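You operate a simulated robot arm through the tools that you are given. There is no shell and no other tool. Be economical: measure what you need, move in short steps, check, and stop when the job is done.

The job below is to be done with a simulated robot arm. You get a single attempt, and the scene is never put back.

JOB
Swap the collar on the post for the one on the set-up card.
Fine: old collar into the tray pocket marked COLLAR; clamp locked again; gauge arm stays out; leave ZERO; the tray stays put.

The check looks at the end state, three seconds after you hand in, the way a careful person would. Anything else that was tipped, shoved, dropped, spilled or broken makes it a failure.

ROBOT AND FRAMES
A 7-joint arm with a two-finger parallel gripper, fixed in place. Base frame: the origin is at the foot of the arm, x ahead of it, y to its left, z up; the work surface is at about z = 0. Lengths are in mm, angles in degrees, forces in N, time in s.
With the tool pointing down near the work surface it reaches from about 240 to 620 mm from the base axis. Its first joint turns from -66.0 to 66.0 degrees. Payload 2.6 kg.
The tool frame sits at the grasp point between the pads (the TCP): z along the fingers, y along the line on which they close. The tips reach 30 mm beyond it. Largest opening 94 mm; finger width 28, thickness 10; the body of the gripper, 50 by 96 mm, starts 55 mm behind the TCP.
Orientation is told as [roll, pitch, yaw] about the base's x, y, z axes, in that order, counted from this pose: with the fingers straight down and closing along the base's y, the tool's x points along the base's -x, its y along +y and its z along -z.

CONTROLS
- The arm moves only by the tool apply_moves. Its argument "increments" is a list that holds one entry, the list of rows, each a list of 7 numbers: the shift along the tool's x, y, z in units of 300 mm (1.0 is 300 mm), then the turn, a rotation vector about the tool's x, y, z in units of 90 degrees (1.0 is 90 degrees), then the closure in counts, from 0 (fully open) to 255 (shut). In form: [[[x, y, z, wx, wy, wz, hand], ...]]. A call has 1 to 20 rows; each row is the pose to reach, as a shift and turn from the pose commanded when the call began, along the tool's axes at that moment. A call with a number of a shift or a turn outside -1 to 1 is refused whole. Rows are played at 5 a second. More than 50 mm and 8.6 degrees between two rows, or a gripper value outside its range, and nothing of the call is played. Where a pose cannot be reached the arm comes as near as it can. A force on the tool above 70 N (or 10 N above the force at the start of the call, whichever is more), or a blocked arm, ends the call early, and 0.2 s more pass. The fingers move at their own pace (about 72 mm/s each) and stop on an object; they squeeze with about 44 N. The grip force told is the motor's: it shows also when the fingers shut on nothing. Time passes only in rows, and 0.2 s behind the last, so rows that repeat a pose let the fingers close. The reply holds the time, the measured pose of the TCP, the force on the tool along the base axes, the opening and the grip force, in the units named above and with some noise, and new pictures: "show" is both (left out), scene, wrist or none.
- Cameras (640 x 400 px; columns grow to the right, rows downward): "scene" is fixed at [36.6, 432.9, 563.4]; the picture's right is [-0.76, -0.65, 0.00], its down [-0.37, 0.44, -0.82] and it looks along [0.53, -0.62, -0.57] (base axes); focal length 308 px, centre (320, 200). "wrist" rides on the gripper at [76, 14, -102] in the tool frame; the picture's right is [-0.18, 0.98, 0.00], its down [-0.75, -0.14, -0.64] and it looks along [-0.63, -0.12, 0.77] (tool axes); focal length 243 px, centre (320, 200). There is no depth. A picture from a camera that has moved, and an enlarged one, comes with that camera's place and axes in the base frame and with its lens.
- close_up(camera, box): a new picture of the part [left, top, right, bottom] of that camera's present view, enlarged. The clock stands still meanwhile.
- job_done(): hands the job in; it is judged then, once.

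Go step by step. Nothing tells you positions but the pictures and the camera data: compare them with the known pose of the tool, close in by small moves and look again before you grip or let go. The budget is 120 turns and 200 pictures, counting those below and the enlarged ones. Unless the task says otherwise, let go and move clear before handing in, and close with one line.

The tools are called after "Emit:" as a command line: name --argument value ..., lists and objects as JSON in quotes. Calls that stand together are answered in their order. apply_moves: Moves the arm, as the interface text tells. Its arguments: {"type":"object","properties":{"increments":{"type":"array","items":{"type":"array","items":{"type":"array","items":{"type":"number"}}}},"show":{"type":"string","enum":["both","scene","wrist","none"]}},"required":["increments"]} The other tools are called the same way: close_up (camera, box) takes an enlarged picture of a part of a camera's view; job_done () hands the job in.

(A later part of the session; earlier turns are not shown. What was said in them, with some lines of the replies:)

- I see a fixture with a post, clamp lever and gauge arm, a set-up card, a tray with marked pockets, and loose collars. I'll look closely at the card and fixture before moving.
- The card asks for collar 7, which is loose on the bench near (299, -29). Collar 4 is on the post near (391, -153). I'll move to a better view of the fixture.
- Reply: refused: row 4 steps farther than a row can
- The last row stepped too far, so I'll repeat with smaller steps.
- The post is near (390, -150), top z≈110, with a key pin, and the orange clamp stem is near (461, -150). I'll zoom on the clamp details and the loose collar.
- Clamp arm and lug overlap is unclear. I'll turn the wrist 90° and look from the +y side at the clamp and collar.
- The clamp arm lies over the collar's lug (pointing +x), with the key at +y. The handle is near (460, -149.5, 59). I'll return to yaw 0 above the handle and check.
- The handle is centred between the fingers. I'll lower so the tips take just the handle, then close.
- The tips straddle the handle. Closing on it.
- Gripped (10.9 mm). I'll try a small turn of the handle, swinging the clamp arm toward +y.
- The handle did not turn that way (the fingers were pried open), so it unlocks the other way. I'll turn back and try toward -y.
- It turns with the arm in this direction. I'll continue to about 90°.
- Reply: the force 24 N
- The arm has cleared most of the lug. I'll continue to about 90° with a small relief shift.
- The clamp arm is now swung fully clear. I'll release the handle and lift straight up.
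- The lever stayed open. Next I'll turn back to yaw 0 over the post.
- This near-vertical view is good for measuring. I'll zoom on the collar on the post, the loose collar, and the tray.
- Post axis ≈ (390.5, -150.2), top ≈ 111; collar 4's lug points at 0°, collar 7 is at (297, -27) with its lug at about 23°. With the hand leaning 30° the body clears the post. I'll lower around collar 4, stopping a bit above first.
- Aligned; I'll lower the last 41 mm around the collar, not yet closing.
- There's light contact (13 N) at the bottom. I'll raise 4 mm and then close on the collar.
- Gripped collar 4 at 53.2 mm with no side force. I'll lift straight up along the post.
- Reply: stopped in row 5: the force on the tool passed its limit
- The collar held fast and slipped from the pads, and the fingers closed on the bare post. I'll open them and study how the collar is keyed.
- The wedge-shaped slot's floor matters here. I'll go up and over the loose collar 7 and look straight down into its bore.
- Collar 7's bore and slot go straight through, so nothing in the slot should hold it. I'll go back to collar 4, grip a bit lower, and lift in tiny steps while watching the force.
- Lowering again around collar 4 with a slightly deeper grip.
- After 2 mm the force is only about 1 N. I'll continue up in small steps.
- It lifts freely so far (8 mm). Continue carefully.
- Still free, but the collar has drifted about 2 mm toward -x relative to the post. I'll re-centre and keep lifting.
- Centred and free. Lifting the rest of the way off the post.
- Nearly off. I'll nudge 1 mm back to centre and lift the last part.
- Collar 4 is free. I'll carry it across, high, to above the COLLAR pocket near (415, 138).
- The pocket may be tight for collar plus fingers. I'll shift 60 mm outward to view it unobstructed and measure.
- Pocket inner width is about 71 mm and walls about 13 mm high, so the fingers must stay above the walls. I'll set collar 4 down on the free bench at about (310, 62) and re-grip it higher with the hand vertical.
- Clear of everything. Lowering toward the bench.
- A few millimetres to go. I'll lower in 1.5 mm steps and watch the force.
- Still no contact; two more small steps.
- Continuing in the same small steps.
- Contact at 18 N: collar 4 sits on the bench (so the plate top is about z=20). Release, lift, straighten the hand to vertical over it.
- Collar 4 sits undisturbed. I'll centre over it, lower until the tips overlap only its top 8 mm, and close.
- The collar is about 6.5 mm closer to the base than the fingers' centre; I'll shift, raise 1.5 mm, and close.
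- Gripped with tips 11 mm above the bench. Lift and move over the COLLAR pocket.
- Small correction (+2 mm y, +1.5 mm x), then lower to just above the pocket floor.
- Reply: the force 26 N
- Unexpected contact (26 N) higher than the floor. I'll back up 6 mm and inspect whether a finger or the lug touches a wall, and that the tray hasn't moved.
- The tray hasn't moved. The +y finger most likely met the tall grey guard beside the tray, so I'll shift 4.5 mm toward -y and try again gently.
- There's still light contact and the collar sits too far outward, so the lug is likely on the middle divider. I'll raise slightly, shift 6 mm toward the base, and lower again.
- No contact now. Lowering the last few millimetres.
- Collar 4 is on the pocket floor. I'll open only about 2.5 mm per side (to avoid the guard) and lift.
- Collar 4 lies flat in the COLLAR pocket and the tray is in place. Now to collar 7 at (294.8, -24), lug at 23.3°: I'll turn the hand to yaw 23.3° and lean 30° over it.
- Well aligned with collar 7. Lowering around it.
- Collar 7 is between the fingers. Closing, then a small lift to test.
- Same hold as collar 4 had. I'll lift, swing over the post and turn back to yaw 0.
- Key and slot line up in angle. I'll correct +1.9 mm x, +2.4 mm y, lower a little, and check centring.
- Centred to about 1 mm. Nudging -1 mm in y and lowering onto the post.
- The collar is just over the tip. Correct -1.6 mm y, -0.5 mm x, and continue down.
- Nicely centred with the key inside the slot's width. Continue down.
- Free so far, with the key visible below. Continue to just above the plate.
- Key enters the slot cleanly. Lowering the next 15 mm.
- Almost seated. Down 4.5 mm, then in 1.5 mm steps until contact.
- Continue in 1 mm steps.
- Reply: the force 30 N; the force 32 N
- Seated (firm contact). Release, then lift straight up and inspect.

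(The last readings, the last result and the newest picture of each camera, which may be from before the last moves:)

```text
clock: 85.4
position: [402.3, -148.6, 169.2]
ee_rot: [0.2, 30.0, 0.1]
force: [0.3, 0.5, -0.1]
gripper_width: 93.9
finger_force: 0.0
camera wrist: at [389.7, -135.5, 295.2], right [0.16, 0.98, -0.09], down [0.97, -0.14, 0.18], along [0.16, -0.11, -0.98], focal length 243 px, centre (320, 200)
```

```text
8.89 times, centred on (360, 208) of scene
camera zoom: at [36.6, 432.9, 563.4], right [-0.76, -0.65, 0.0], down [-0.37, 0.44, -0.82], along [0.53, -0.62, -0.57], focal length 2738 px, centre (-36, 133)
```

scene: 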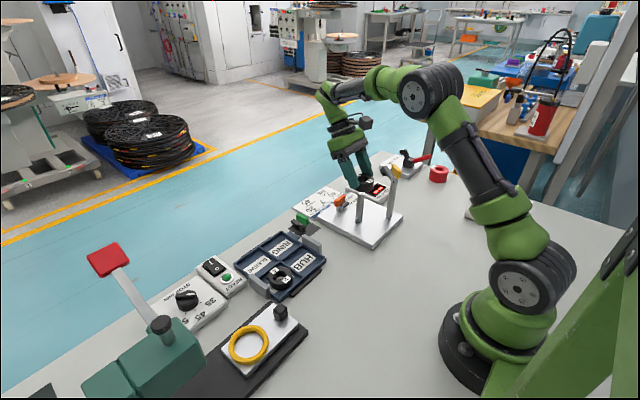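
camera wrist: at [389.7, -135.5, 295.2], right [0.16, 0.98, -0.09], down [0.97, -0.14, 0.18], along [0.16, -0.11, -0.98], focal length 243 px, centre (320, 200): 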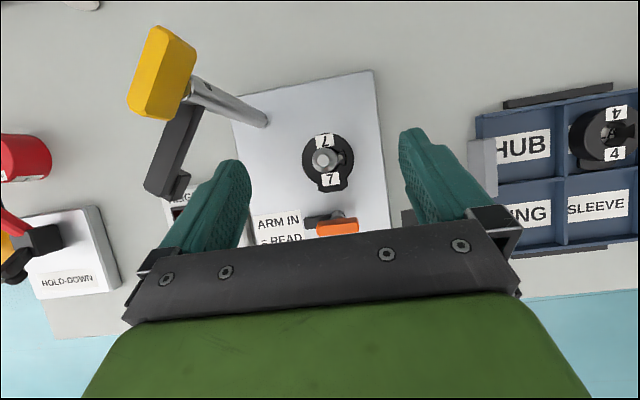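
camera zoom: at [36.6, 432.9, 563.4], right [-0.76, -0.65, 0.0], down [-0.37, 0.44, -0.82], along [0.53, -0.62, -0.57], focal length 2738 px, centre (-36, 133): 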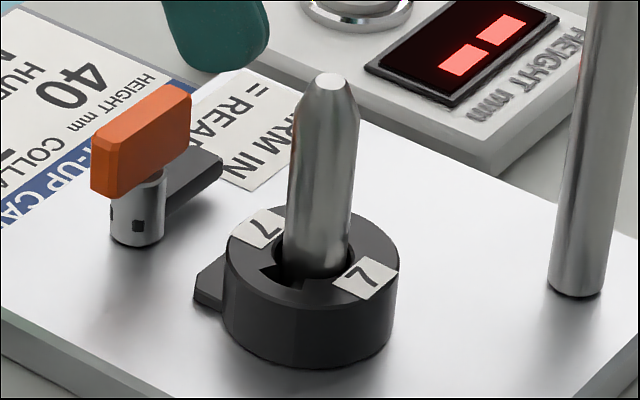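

Collar 7 is seated square with the key in its slot and lug toward the clamp. Now straighten the hand and turn to grip the clamp handle again.

Emit:
apply_moves --increments '[[[0, 0, 0, 0, -0.083, 0, 0], [0, 0, 0, 0, -0.167, 0, 0], [0, 0, 0, 0, -0.25, 0, 0], [0, 0, 0, 0, -0.333, 0, 0], [0, 0, 0, 0, -0.333, 0, 0]]]' --show "none"

Emit:
apply_moves --increments '[[[-0.015, 0, -0.01, 0, 0, -0.083, 0], [-0.03, 0, -0.02, 0, 0, -0.166, 0], [-0.045, 0, -0.03, 0, 0, -0.25, 0], [-0.06, 0, -0.03, 0, 0, -0.333, 0], [-0.075, 0, -0.03, 0, 0, -0.416, 0], [-0.09, 0, -0.03, 0, 0, -0.5, 0], [-0.105, 0, -0.03, 0, 0, -0.583, 0], [-0.12, 0, -0.03, 0, 0, -0.666, 0], [-0.135, 0, -0.03, 0, 0, -0.75, 0], [-0.15, 0, -0.03, 0, 0, -0.833, 60], [-0.167, 0, -0.03, 0, 0, -0.916, 120], [-0.182, 0, -0.03, 0, 0, -0.99, 120], [-0.182, 0, -0.03, 0, 0, -0.99, 120]]]' --show "wrist"

Emit:
close_up --camera "wrist" --box '[240, 30, 400, 200]'

```text
clock: 86.6
position: [405.5, -150.4, 168.0]
ee_rot: [0.3, -0.1, -0.2]
force: [0.4, 0.2, 0.2]
gripper_width: 93.9
finger_force: 0.1
```

```text
clock: 89.4
position: [461.2, -151.4, 177.6]
ee_rot: [-0.1, -0.2, 89.2]
force: [0.5, -0.3, -0.5]
gripper_width: 49.6
finger_force: 0.2
camera wrist: at [446.9, -226.6, 278.7], right [-0.98, 0.2, 0.0], down [0.15, 0.75, 0.64], along [0.13, 0.63, -0.76], focal length 243 px, centre (320, 200)
```

wrist: 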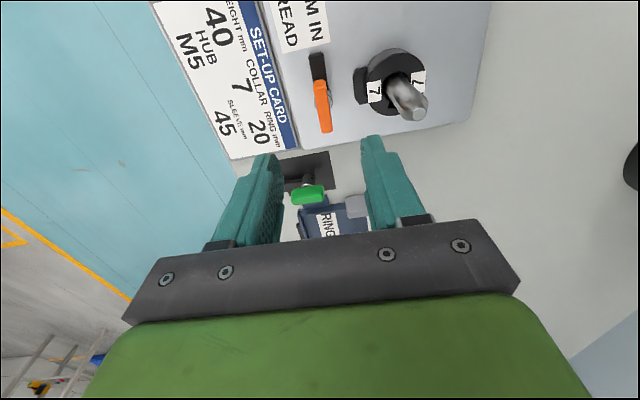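

```text
2.35 times, centred on (320, 115) of wrist
camera zoom: at [446.9, -226.6, 278.7], right [-0.98, 0.2, 0.0], down [0.15, 0.75, 0.64], along [0.13, 0.63, -0.76], focal length 571 px, centre (320, 400)
```

zoom: 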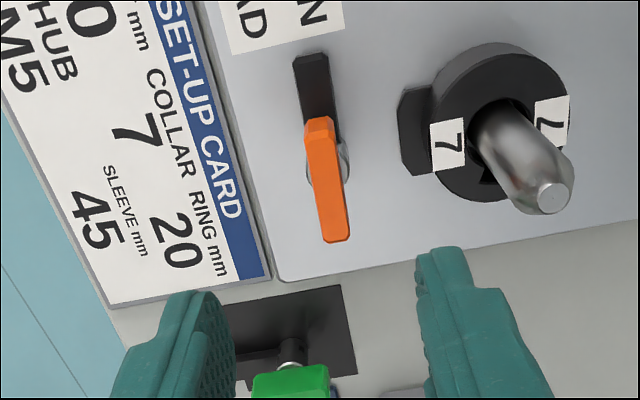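

The handle is between the fingers. Lowering to z≈82 and closing.

Emit:
apply_moves --increments '[[[-0.0033, 0.0017, 0.1, 0, 0, 0, 120], [-0.0033, 0.0017, 0.2, 0, 0, 0, 120], [-0.0033, 0.0017, 0.27, 0, 0, 0, 120], [-0.0033, 0.0017, 0.318, 0, 0, 0, 120], [-0.0033, 0.0017, 0.318, 0, 0, 0, 120]]]' --show "wrist"

Emit:
close_up --camera "scene" --box '[320, 150, 400, 230]'

```text
clock: 90.6
position: [460.8, -149.2, 82.2]
ee_rot: [0.0, -0.2, 89.1]
force: [-1.0, 0.9, -0.5]
gripper_width: 49.9
finger_force: 0.0
camera wrist: at [445.9, -224.9, 183.4], right [-0.98, 0.2, 0.0], down [0.15, 0.75, 0.64], along [0.13, 0.63, -0.76], focal length 243 px, centre (320, 200)
```

wrist: 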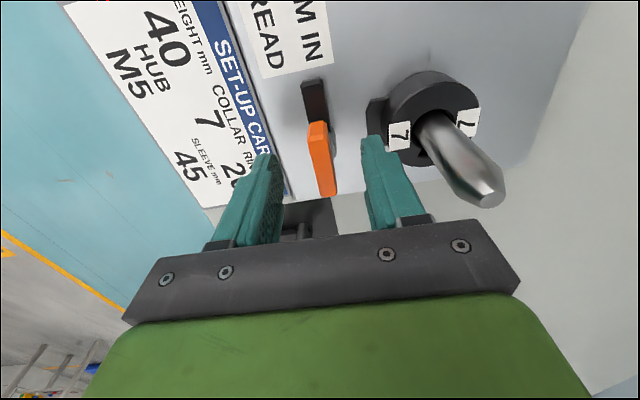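

```text
5.00 times, centred on (360, 190) of scene
camera zoom: at [36.6, 432.9, 563.4], right [-0.76, -0.65, 0.0], down [-0.37, 0.44, -0.82], along [0.53, -0.62, -0.57], focal length 1540 px, centre (120, 250)
```

zoom: 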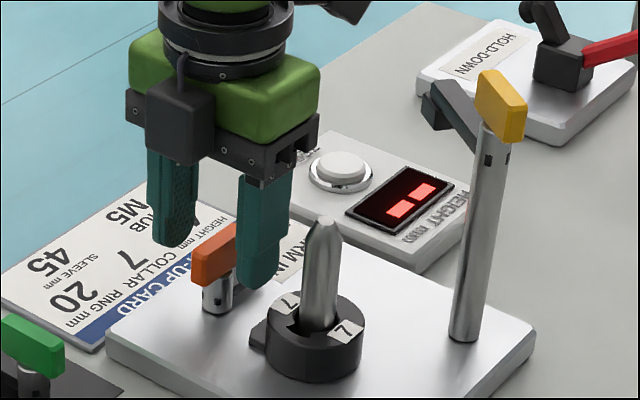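

Straddling the handle as before. Closing, then turning it back in stages.

Emit:
apply_moves --increments '[[[0, 0, 0, 0, 0, 0, 255], [0, 0, 0, 0, 0, 0, 255], [0, 0, 0, 0, 0, 0, 255], [0, 0, 0, 0, 0, 0.08, 255], [0, 0, 0, 0, 0, 0.16, 255], [0, 0, 0, 0, 0, 0.24, 255], [0, 0, 0, 0, 0, 0.32, 255], [0, 0, 0, 0, 0, 0.4, 255], [0, 0, 0, 0, 0, 0.4, 255]]]' --show "none"

Emit:
close_up --camera "scene" --box '[320, 150, 400, 230]'

```text
clock: 92.6
position: [459.3, -148.7, 81.8]
ee_rot: [0.4, 0.0, 52.8]
force: [-23.8, -1.2, 0.3]
gripper_width: 10.6
finger_force: 44.6
```

```text
5.00 times, centred on (360, 190) of scene
camera zoom: at [36.6, 432.9, 563.4], right [-0.76, -0.65, 0.0], down [-0.37, 0.44, -0.82], along [0.53, -0.62, -0.57], focal length 1540 px, centre (120, 250)
```

zoom: 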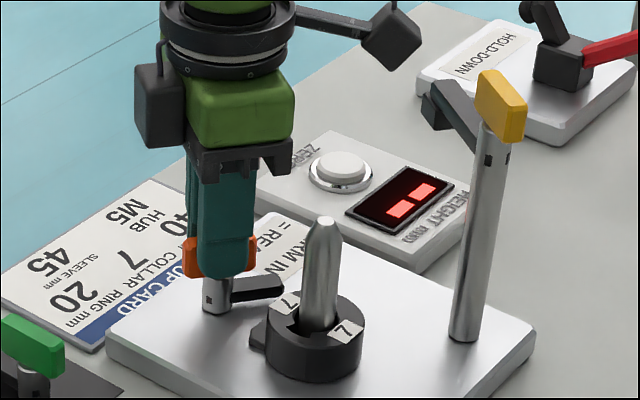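

Turning well; relieve the 24 N side load by 2.5 mm and continue to the locked position.

Emit:
apply_moves --increments '[[[0.005, 0.0066, 0, 0, 0, 0.08, 255], [0.005, 0.0066, 0, 0, 0, 0.16, 255], [0.005, 0.0066, 0, 0, 0, 0.24, 255], [0.005, 0.0066, 0, 0, 0, 0.32, 255], [0.005, 0.0066, 0, 0, 0, 0.4, 255], [0.005, 0.0066, 0, 0, 0, 0.4, 255]]]' --show "none"

Emit:
close_up --camera "scene" --box '[320, 150, 400, 230]'

```text
clock: 94.0
position: [457.8, -150.2, 81.1]
ee_rot: [-0.1, -0.3, 17.0]
force: [26.1, -12.7, -28.8]
gripper_width: 10.5
finger_force: 44.2
```

```text
5.00 times, centred on (360, 190) of scene
camera zoom: at [36.7, 432.9, 563.5], right [-0.76, -0.65, 0.0], down [-0.37, 0.44, -0.82], along [0.53, -0.62, -0.57], focal length 1540 px, centre (120, 250)
```

zoom: 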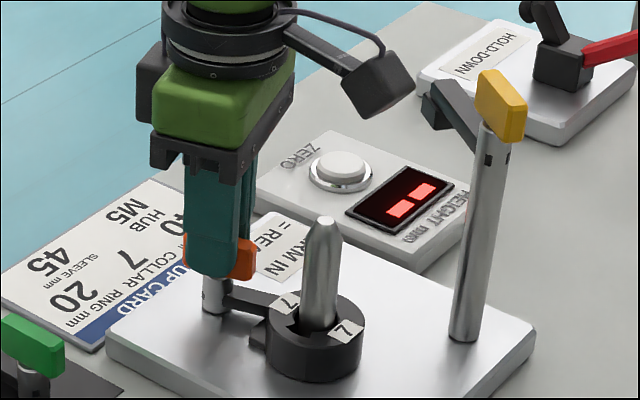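

Nearly closed. Relieve the load slightly and finish the last 17°.

Emit:
apply_moves --increments '[[[-0.006, 0, 0.003, 0, 0, 0.04, 255], [-0.007, 0, 0.003, 0, 0, 0.09, 255], [-0.007, 0, 0.003, 0, 0, 0.14, 255], [-0.007, 0, 0.003, 0, 0, 0.19, 255], [-0.007, 0, 0.003, 0, 0, 0.19, 255]]]' --show "wrist"

Emit:
close_up --camera "scene" --box '[320, 150, 400, 230]'

```text
clock: 95.2
position: [459.2, -150.2, 81.8]
ee_rot: [0.1, 0.1, -0.2]
force: [-17.3, -13.1, 13.5]
gripper_width: 11.0
finger_force: 44.0
camera wrist: at [384.2, -135.5, 183.8], right [0.19, 0.98, 0.0], down [0.75, -0.15, 0.64], along [0.63, -0.12, -0.77], focal length 243 px, centre (320, 200)
```

wrist: 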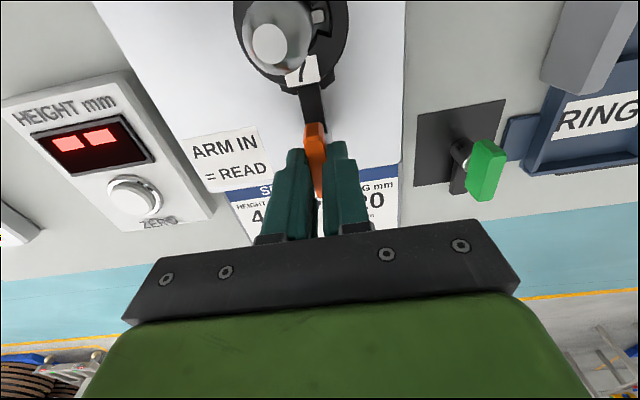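

```text
5.00 times, centred on (360, 190) of scene
camera zoom: at [36.5, 432.9, 563.4], right [-0.76, -0.65, 0.0], down [-0.37, 0.44, -0.82], along [0.53, -0.62, -0.57], focal length 1540 px, centre (120, 250)
```

zoom: 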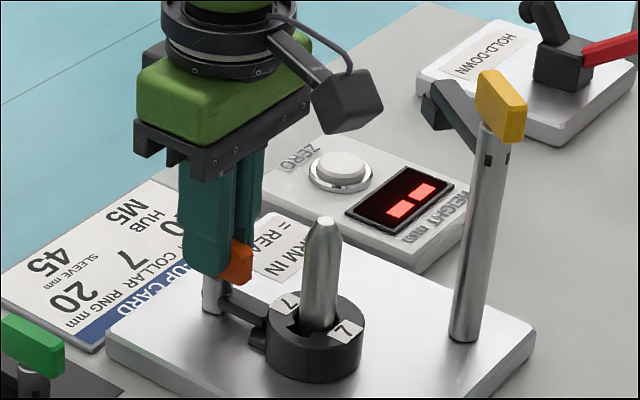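

Back at the original locked angle. A slight extra 4° to seat it against its stop, then release and lift.

Emit:
apply_moves --increments '[[[0, 0, 0, 0, 0, 0.045, 255], [0, 0, 0, 0, 0, 0.045, 255], [0, 0, 0, 0, 0, 0.01, 255], [0, 0, 0, 0, 0, 0.0, 120], [0, 0, 0, 0, 0, 0.0, 120], [0, 0, 0, 0, 0, 0.0, 120], [0, 0, -0.1, 0, 0, 0, 120], [0, 0, -0.2, 0, 0, 0, 120], [0, 0, -0.3, 0, 0, 0, 120], [0, 0, -0.4, 0, 0, 0, 120], [0.1, 0, -0.5, 0, 0, 0, 60], [0.2, 0, -0.5, 0, 0, 0, 60], [0.2, 0, -0.5, 0, 0, 0, 60]]]' --show "both"

Emit:
close_up --camera "scene" --box '[320, 160, 400, 230]'

Emit:
close_up --camera "wrist" --box '[220, 20, 420, 180]'

Emit:
close_up --camera "scene" --box '[230, 200, 340, 310]'

```text
clock: 98.0
position: [400.6, -148.2, 232.2]
ee_rot: [0.2, 0.0, -0.1]
force: [0.3, -0.1, 0.4]
gripper_width: 71.9
finger_force: 0.1
camera wrist: at [326.4, -133.7, 333.9], right [0.19, 0.98, 0.0], down [0.75, -0.14, 0.64], along [0.63, -0.12, -0.77], focal length 243 px, centre (320, 200)
```

scene: 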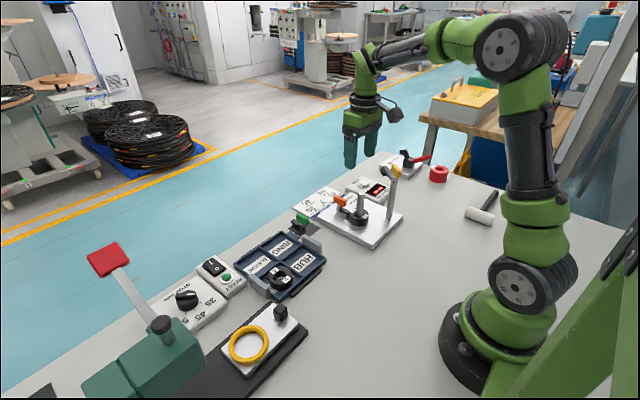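
wrist: 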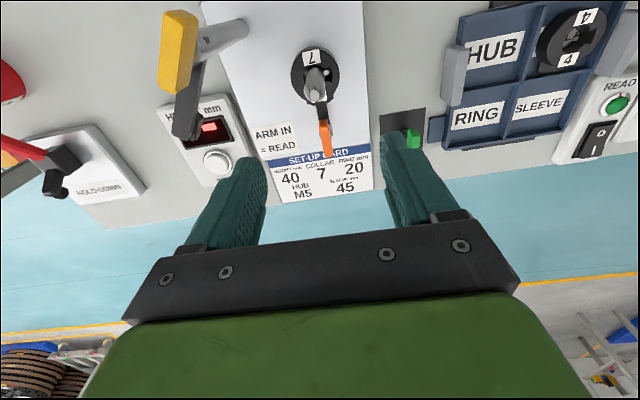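

```text
5.71 times, centred on (360, 195) of scene
camera zoom: at [36.6, 432.9, 563.4], right [-0.76, -0.65, 0.0], down [-0.37, 0.44, -0.82], along [0.53, -0.62, -0.57], focal length 1760 px, centre (91, 229)
```

zoom: 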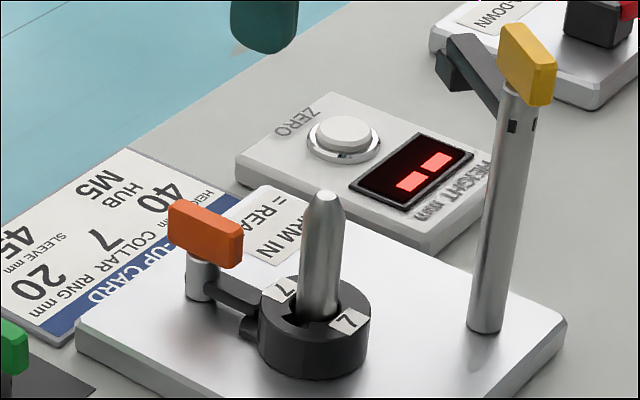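

```text
2.50 times, centred on (320, 100) of wrist
camera zoom: at [326.4, -133.7, 333.9], right [0.19, 0.98, 0.0], down [0.75, -0.14, 0.64], along [0.63, -0.12, -0.77], focal length 606 px, centre (320, 450)
```

zoom: 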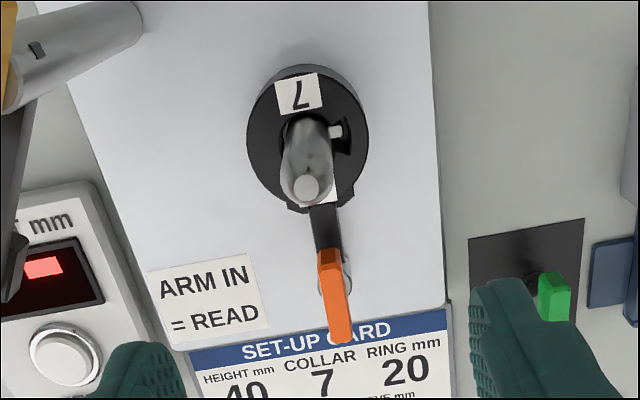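

```text
3.64 times, centred on (285, 255) of scene
camera zoom: at [36.6, 432.9, 563.4], right [-0.76, -0.65, 0.0], down [-0.37, 0.44, -0.82], along [0.53, -0.62, -0.57], focal length 1120 px, centre (447, 0)
```

zoom: 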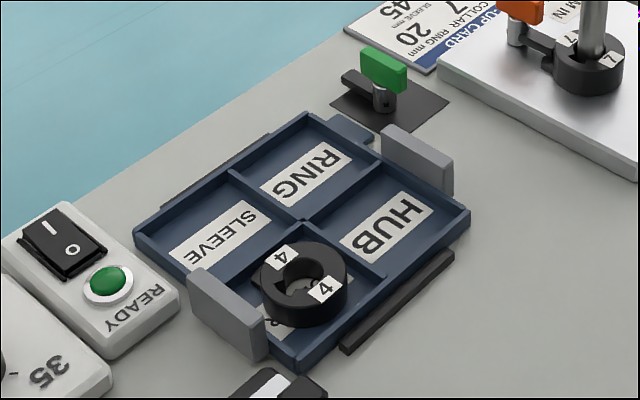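

Collar 7 is seated on the post with the clamp arm back over its lug. Collar 4 lies flat in the COLLAR pocket, and the tray, gauge arm and ZERO are as they were. The hand is clear, so I'm handing in.

Emit:
job_done

```text
The job is handed in.
```

The collar swap is done: collar 7 is on the post with the clamp locked, collar 4 is in the COLLAR pocket, and the gauge arm, ZERO and tray were left as they were.
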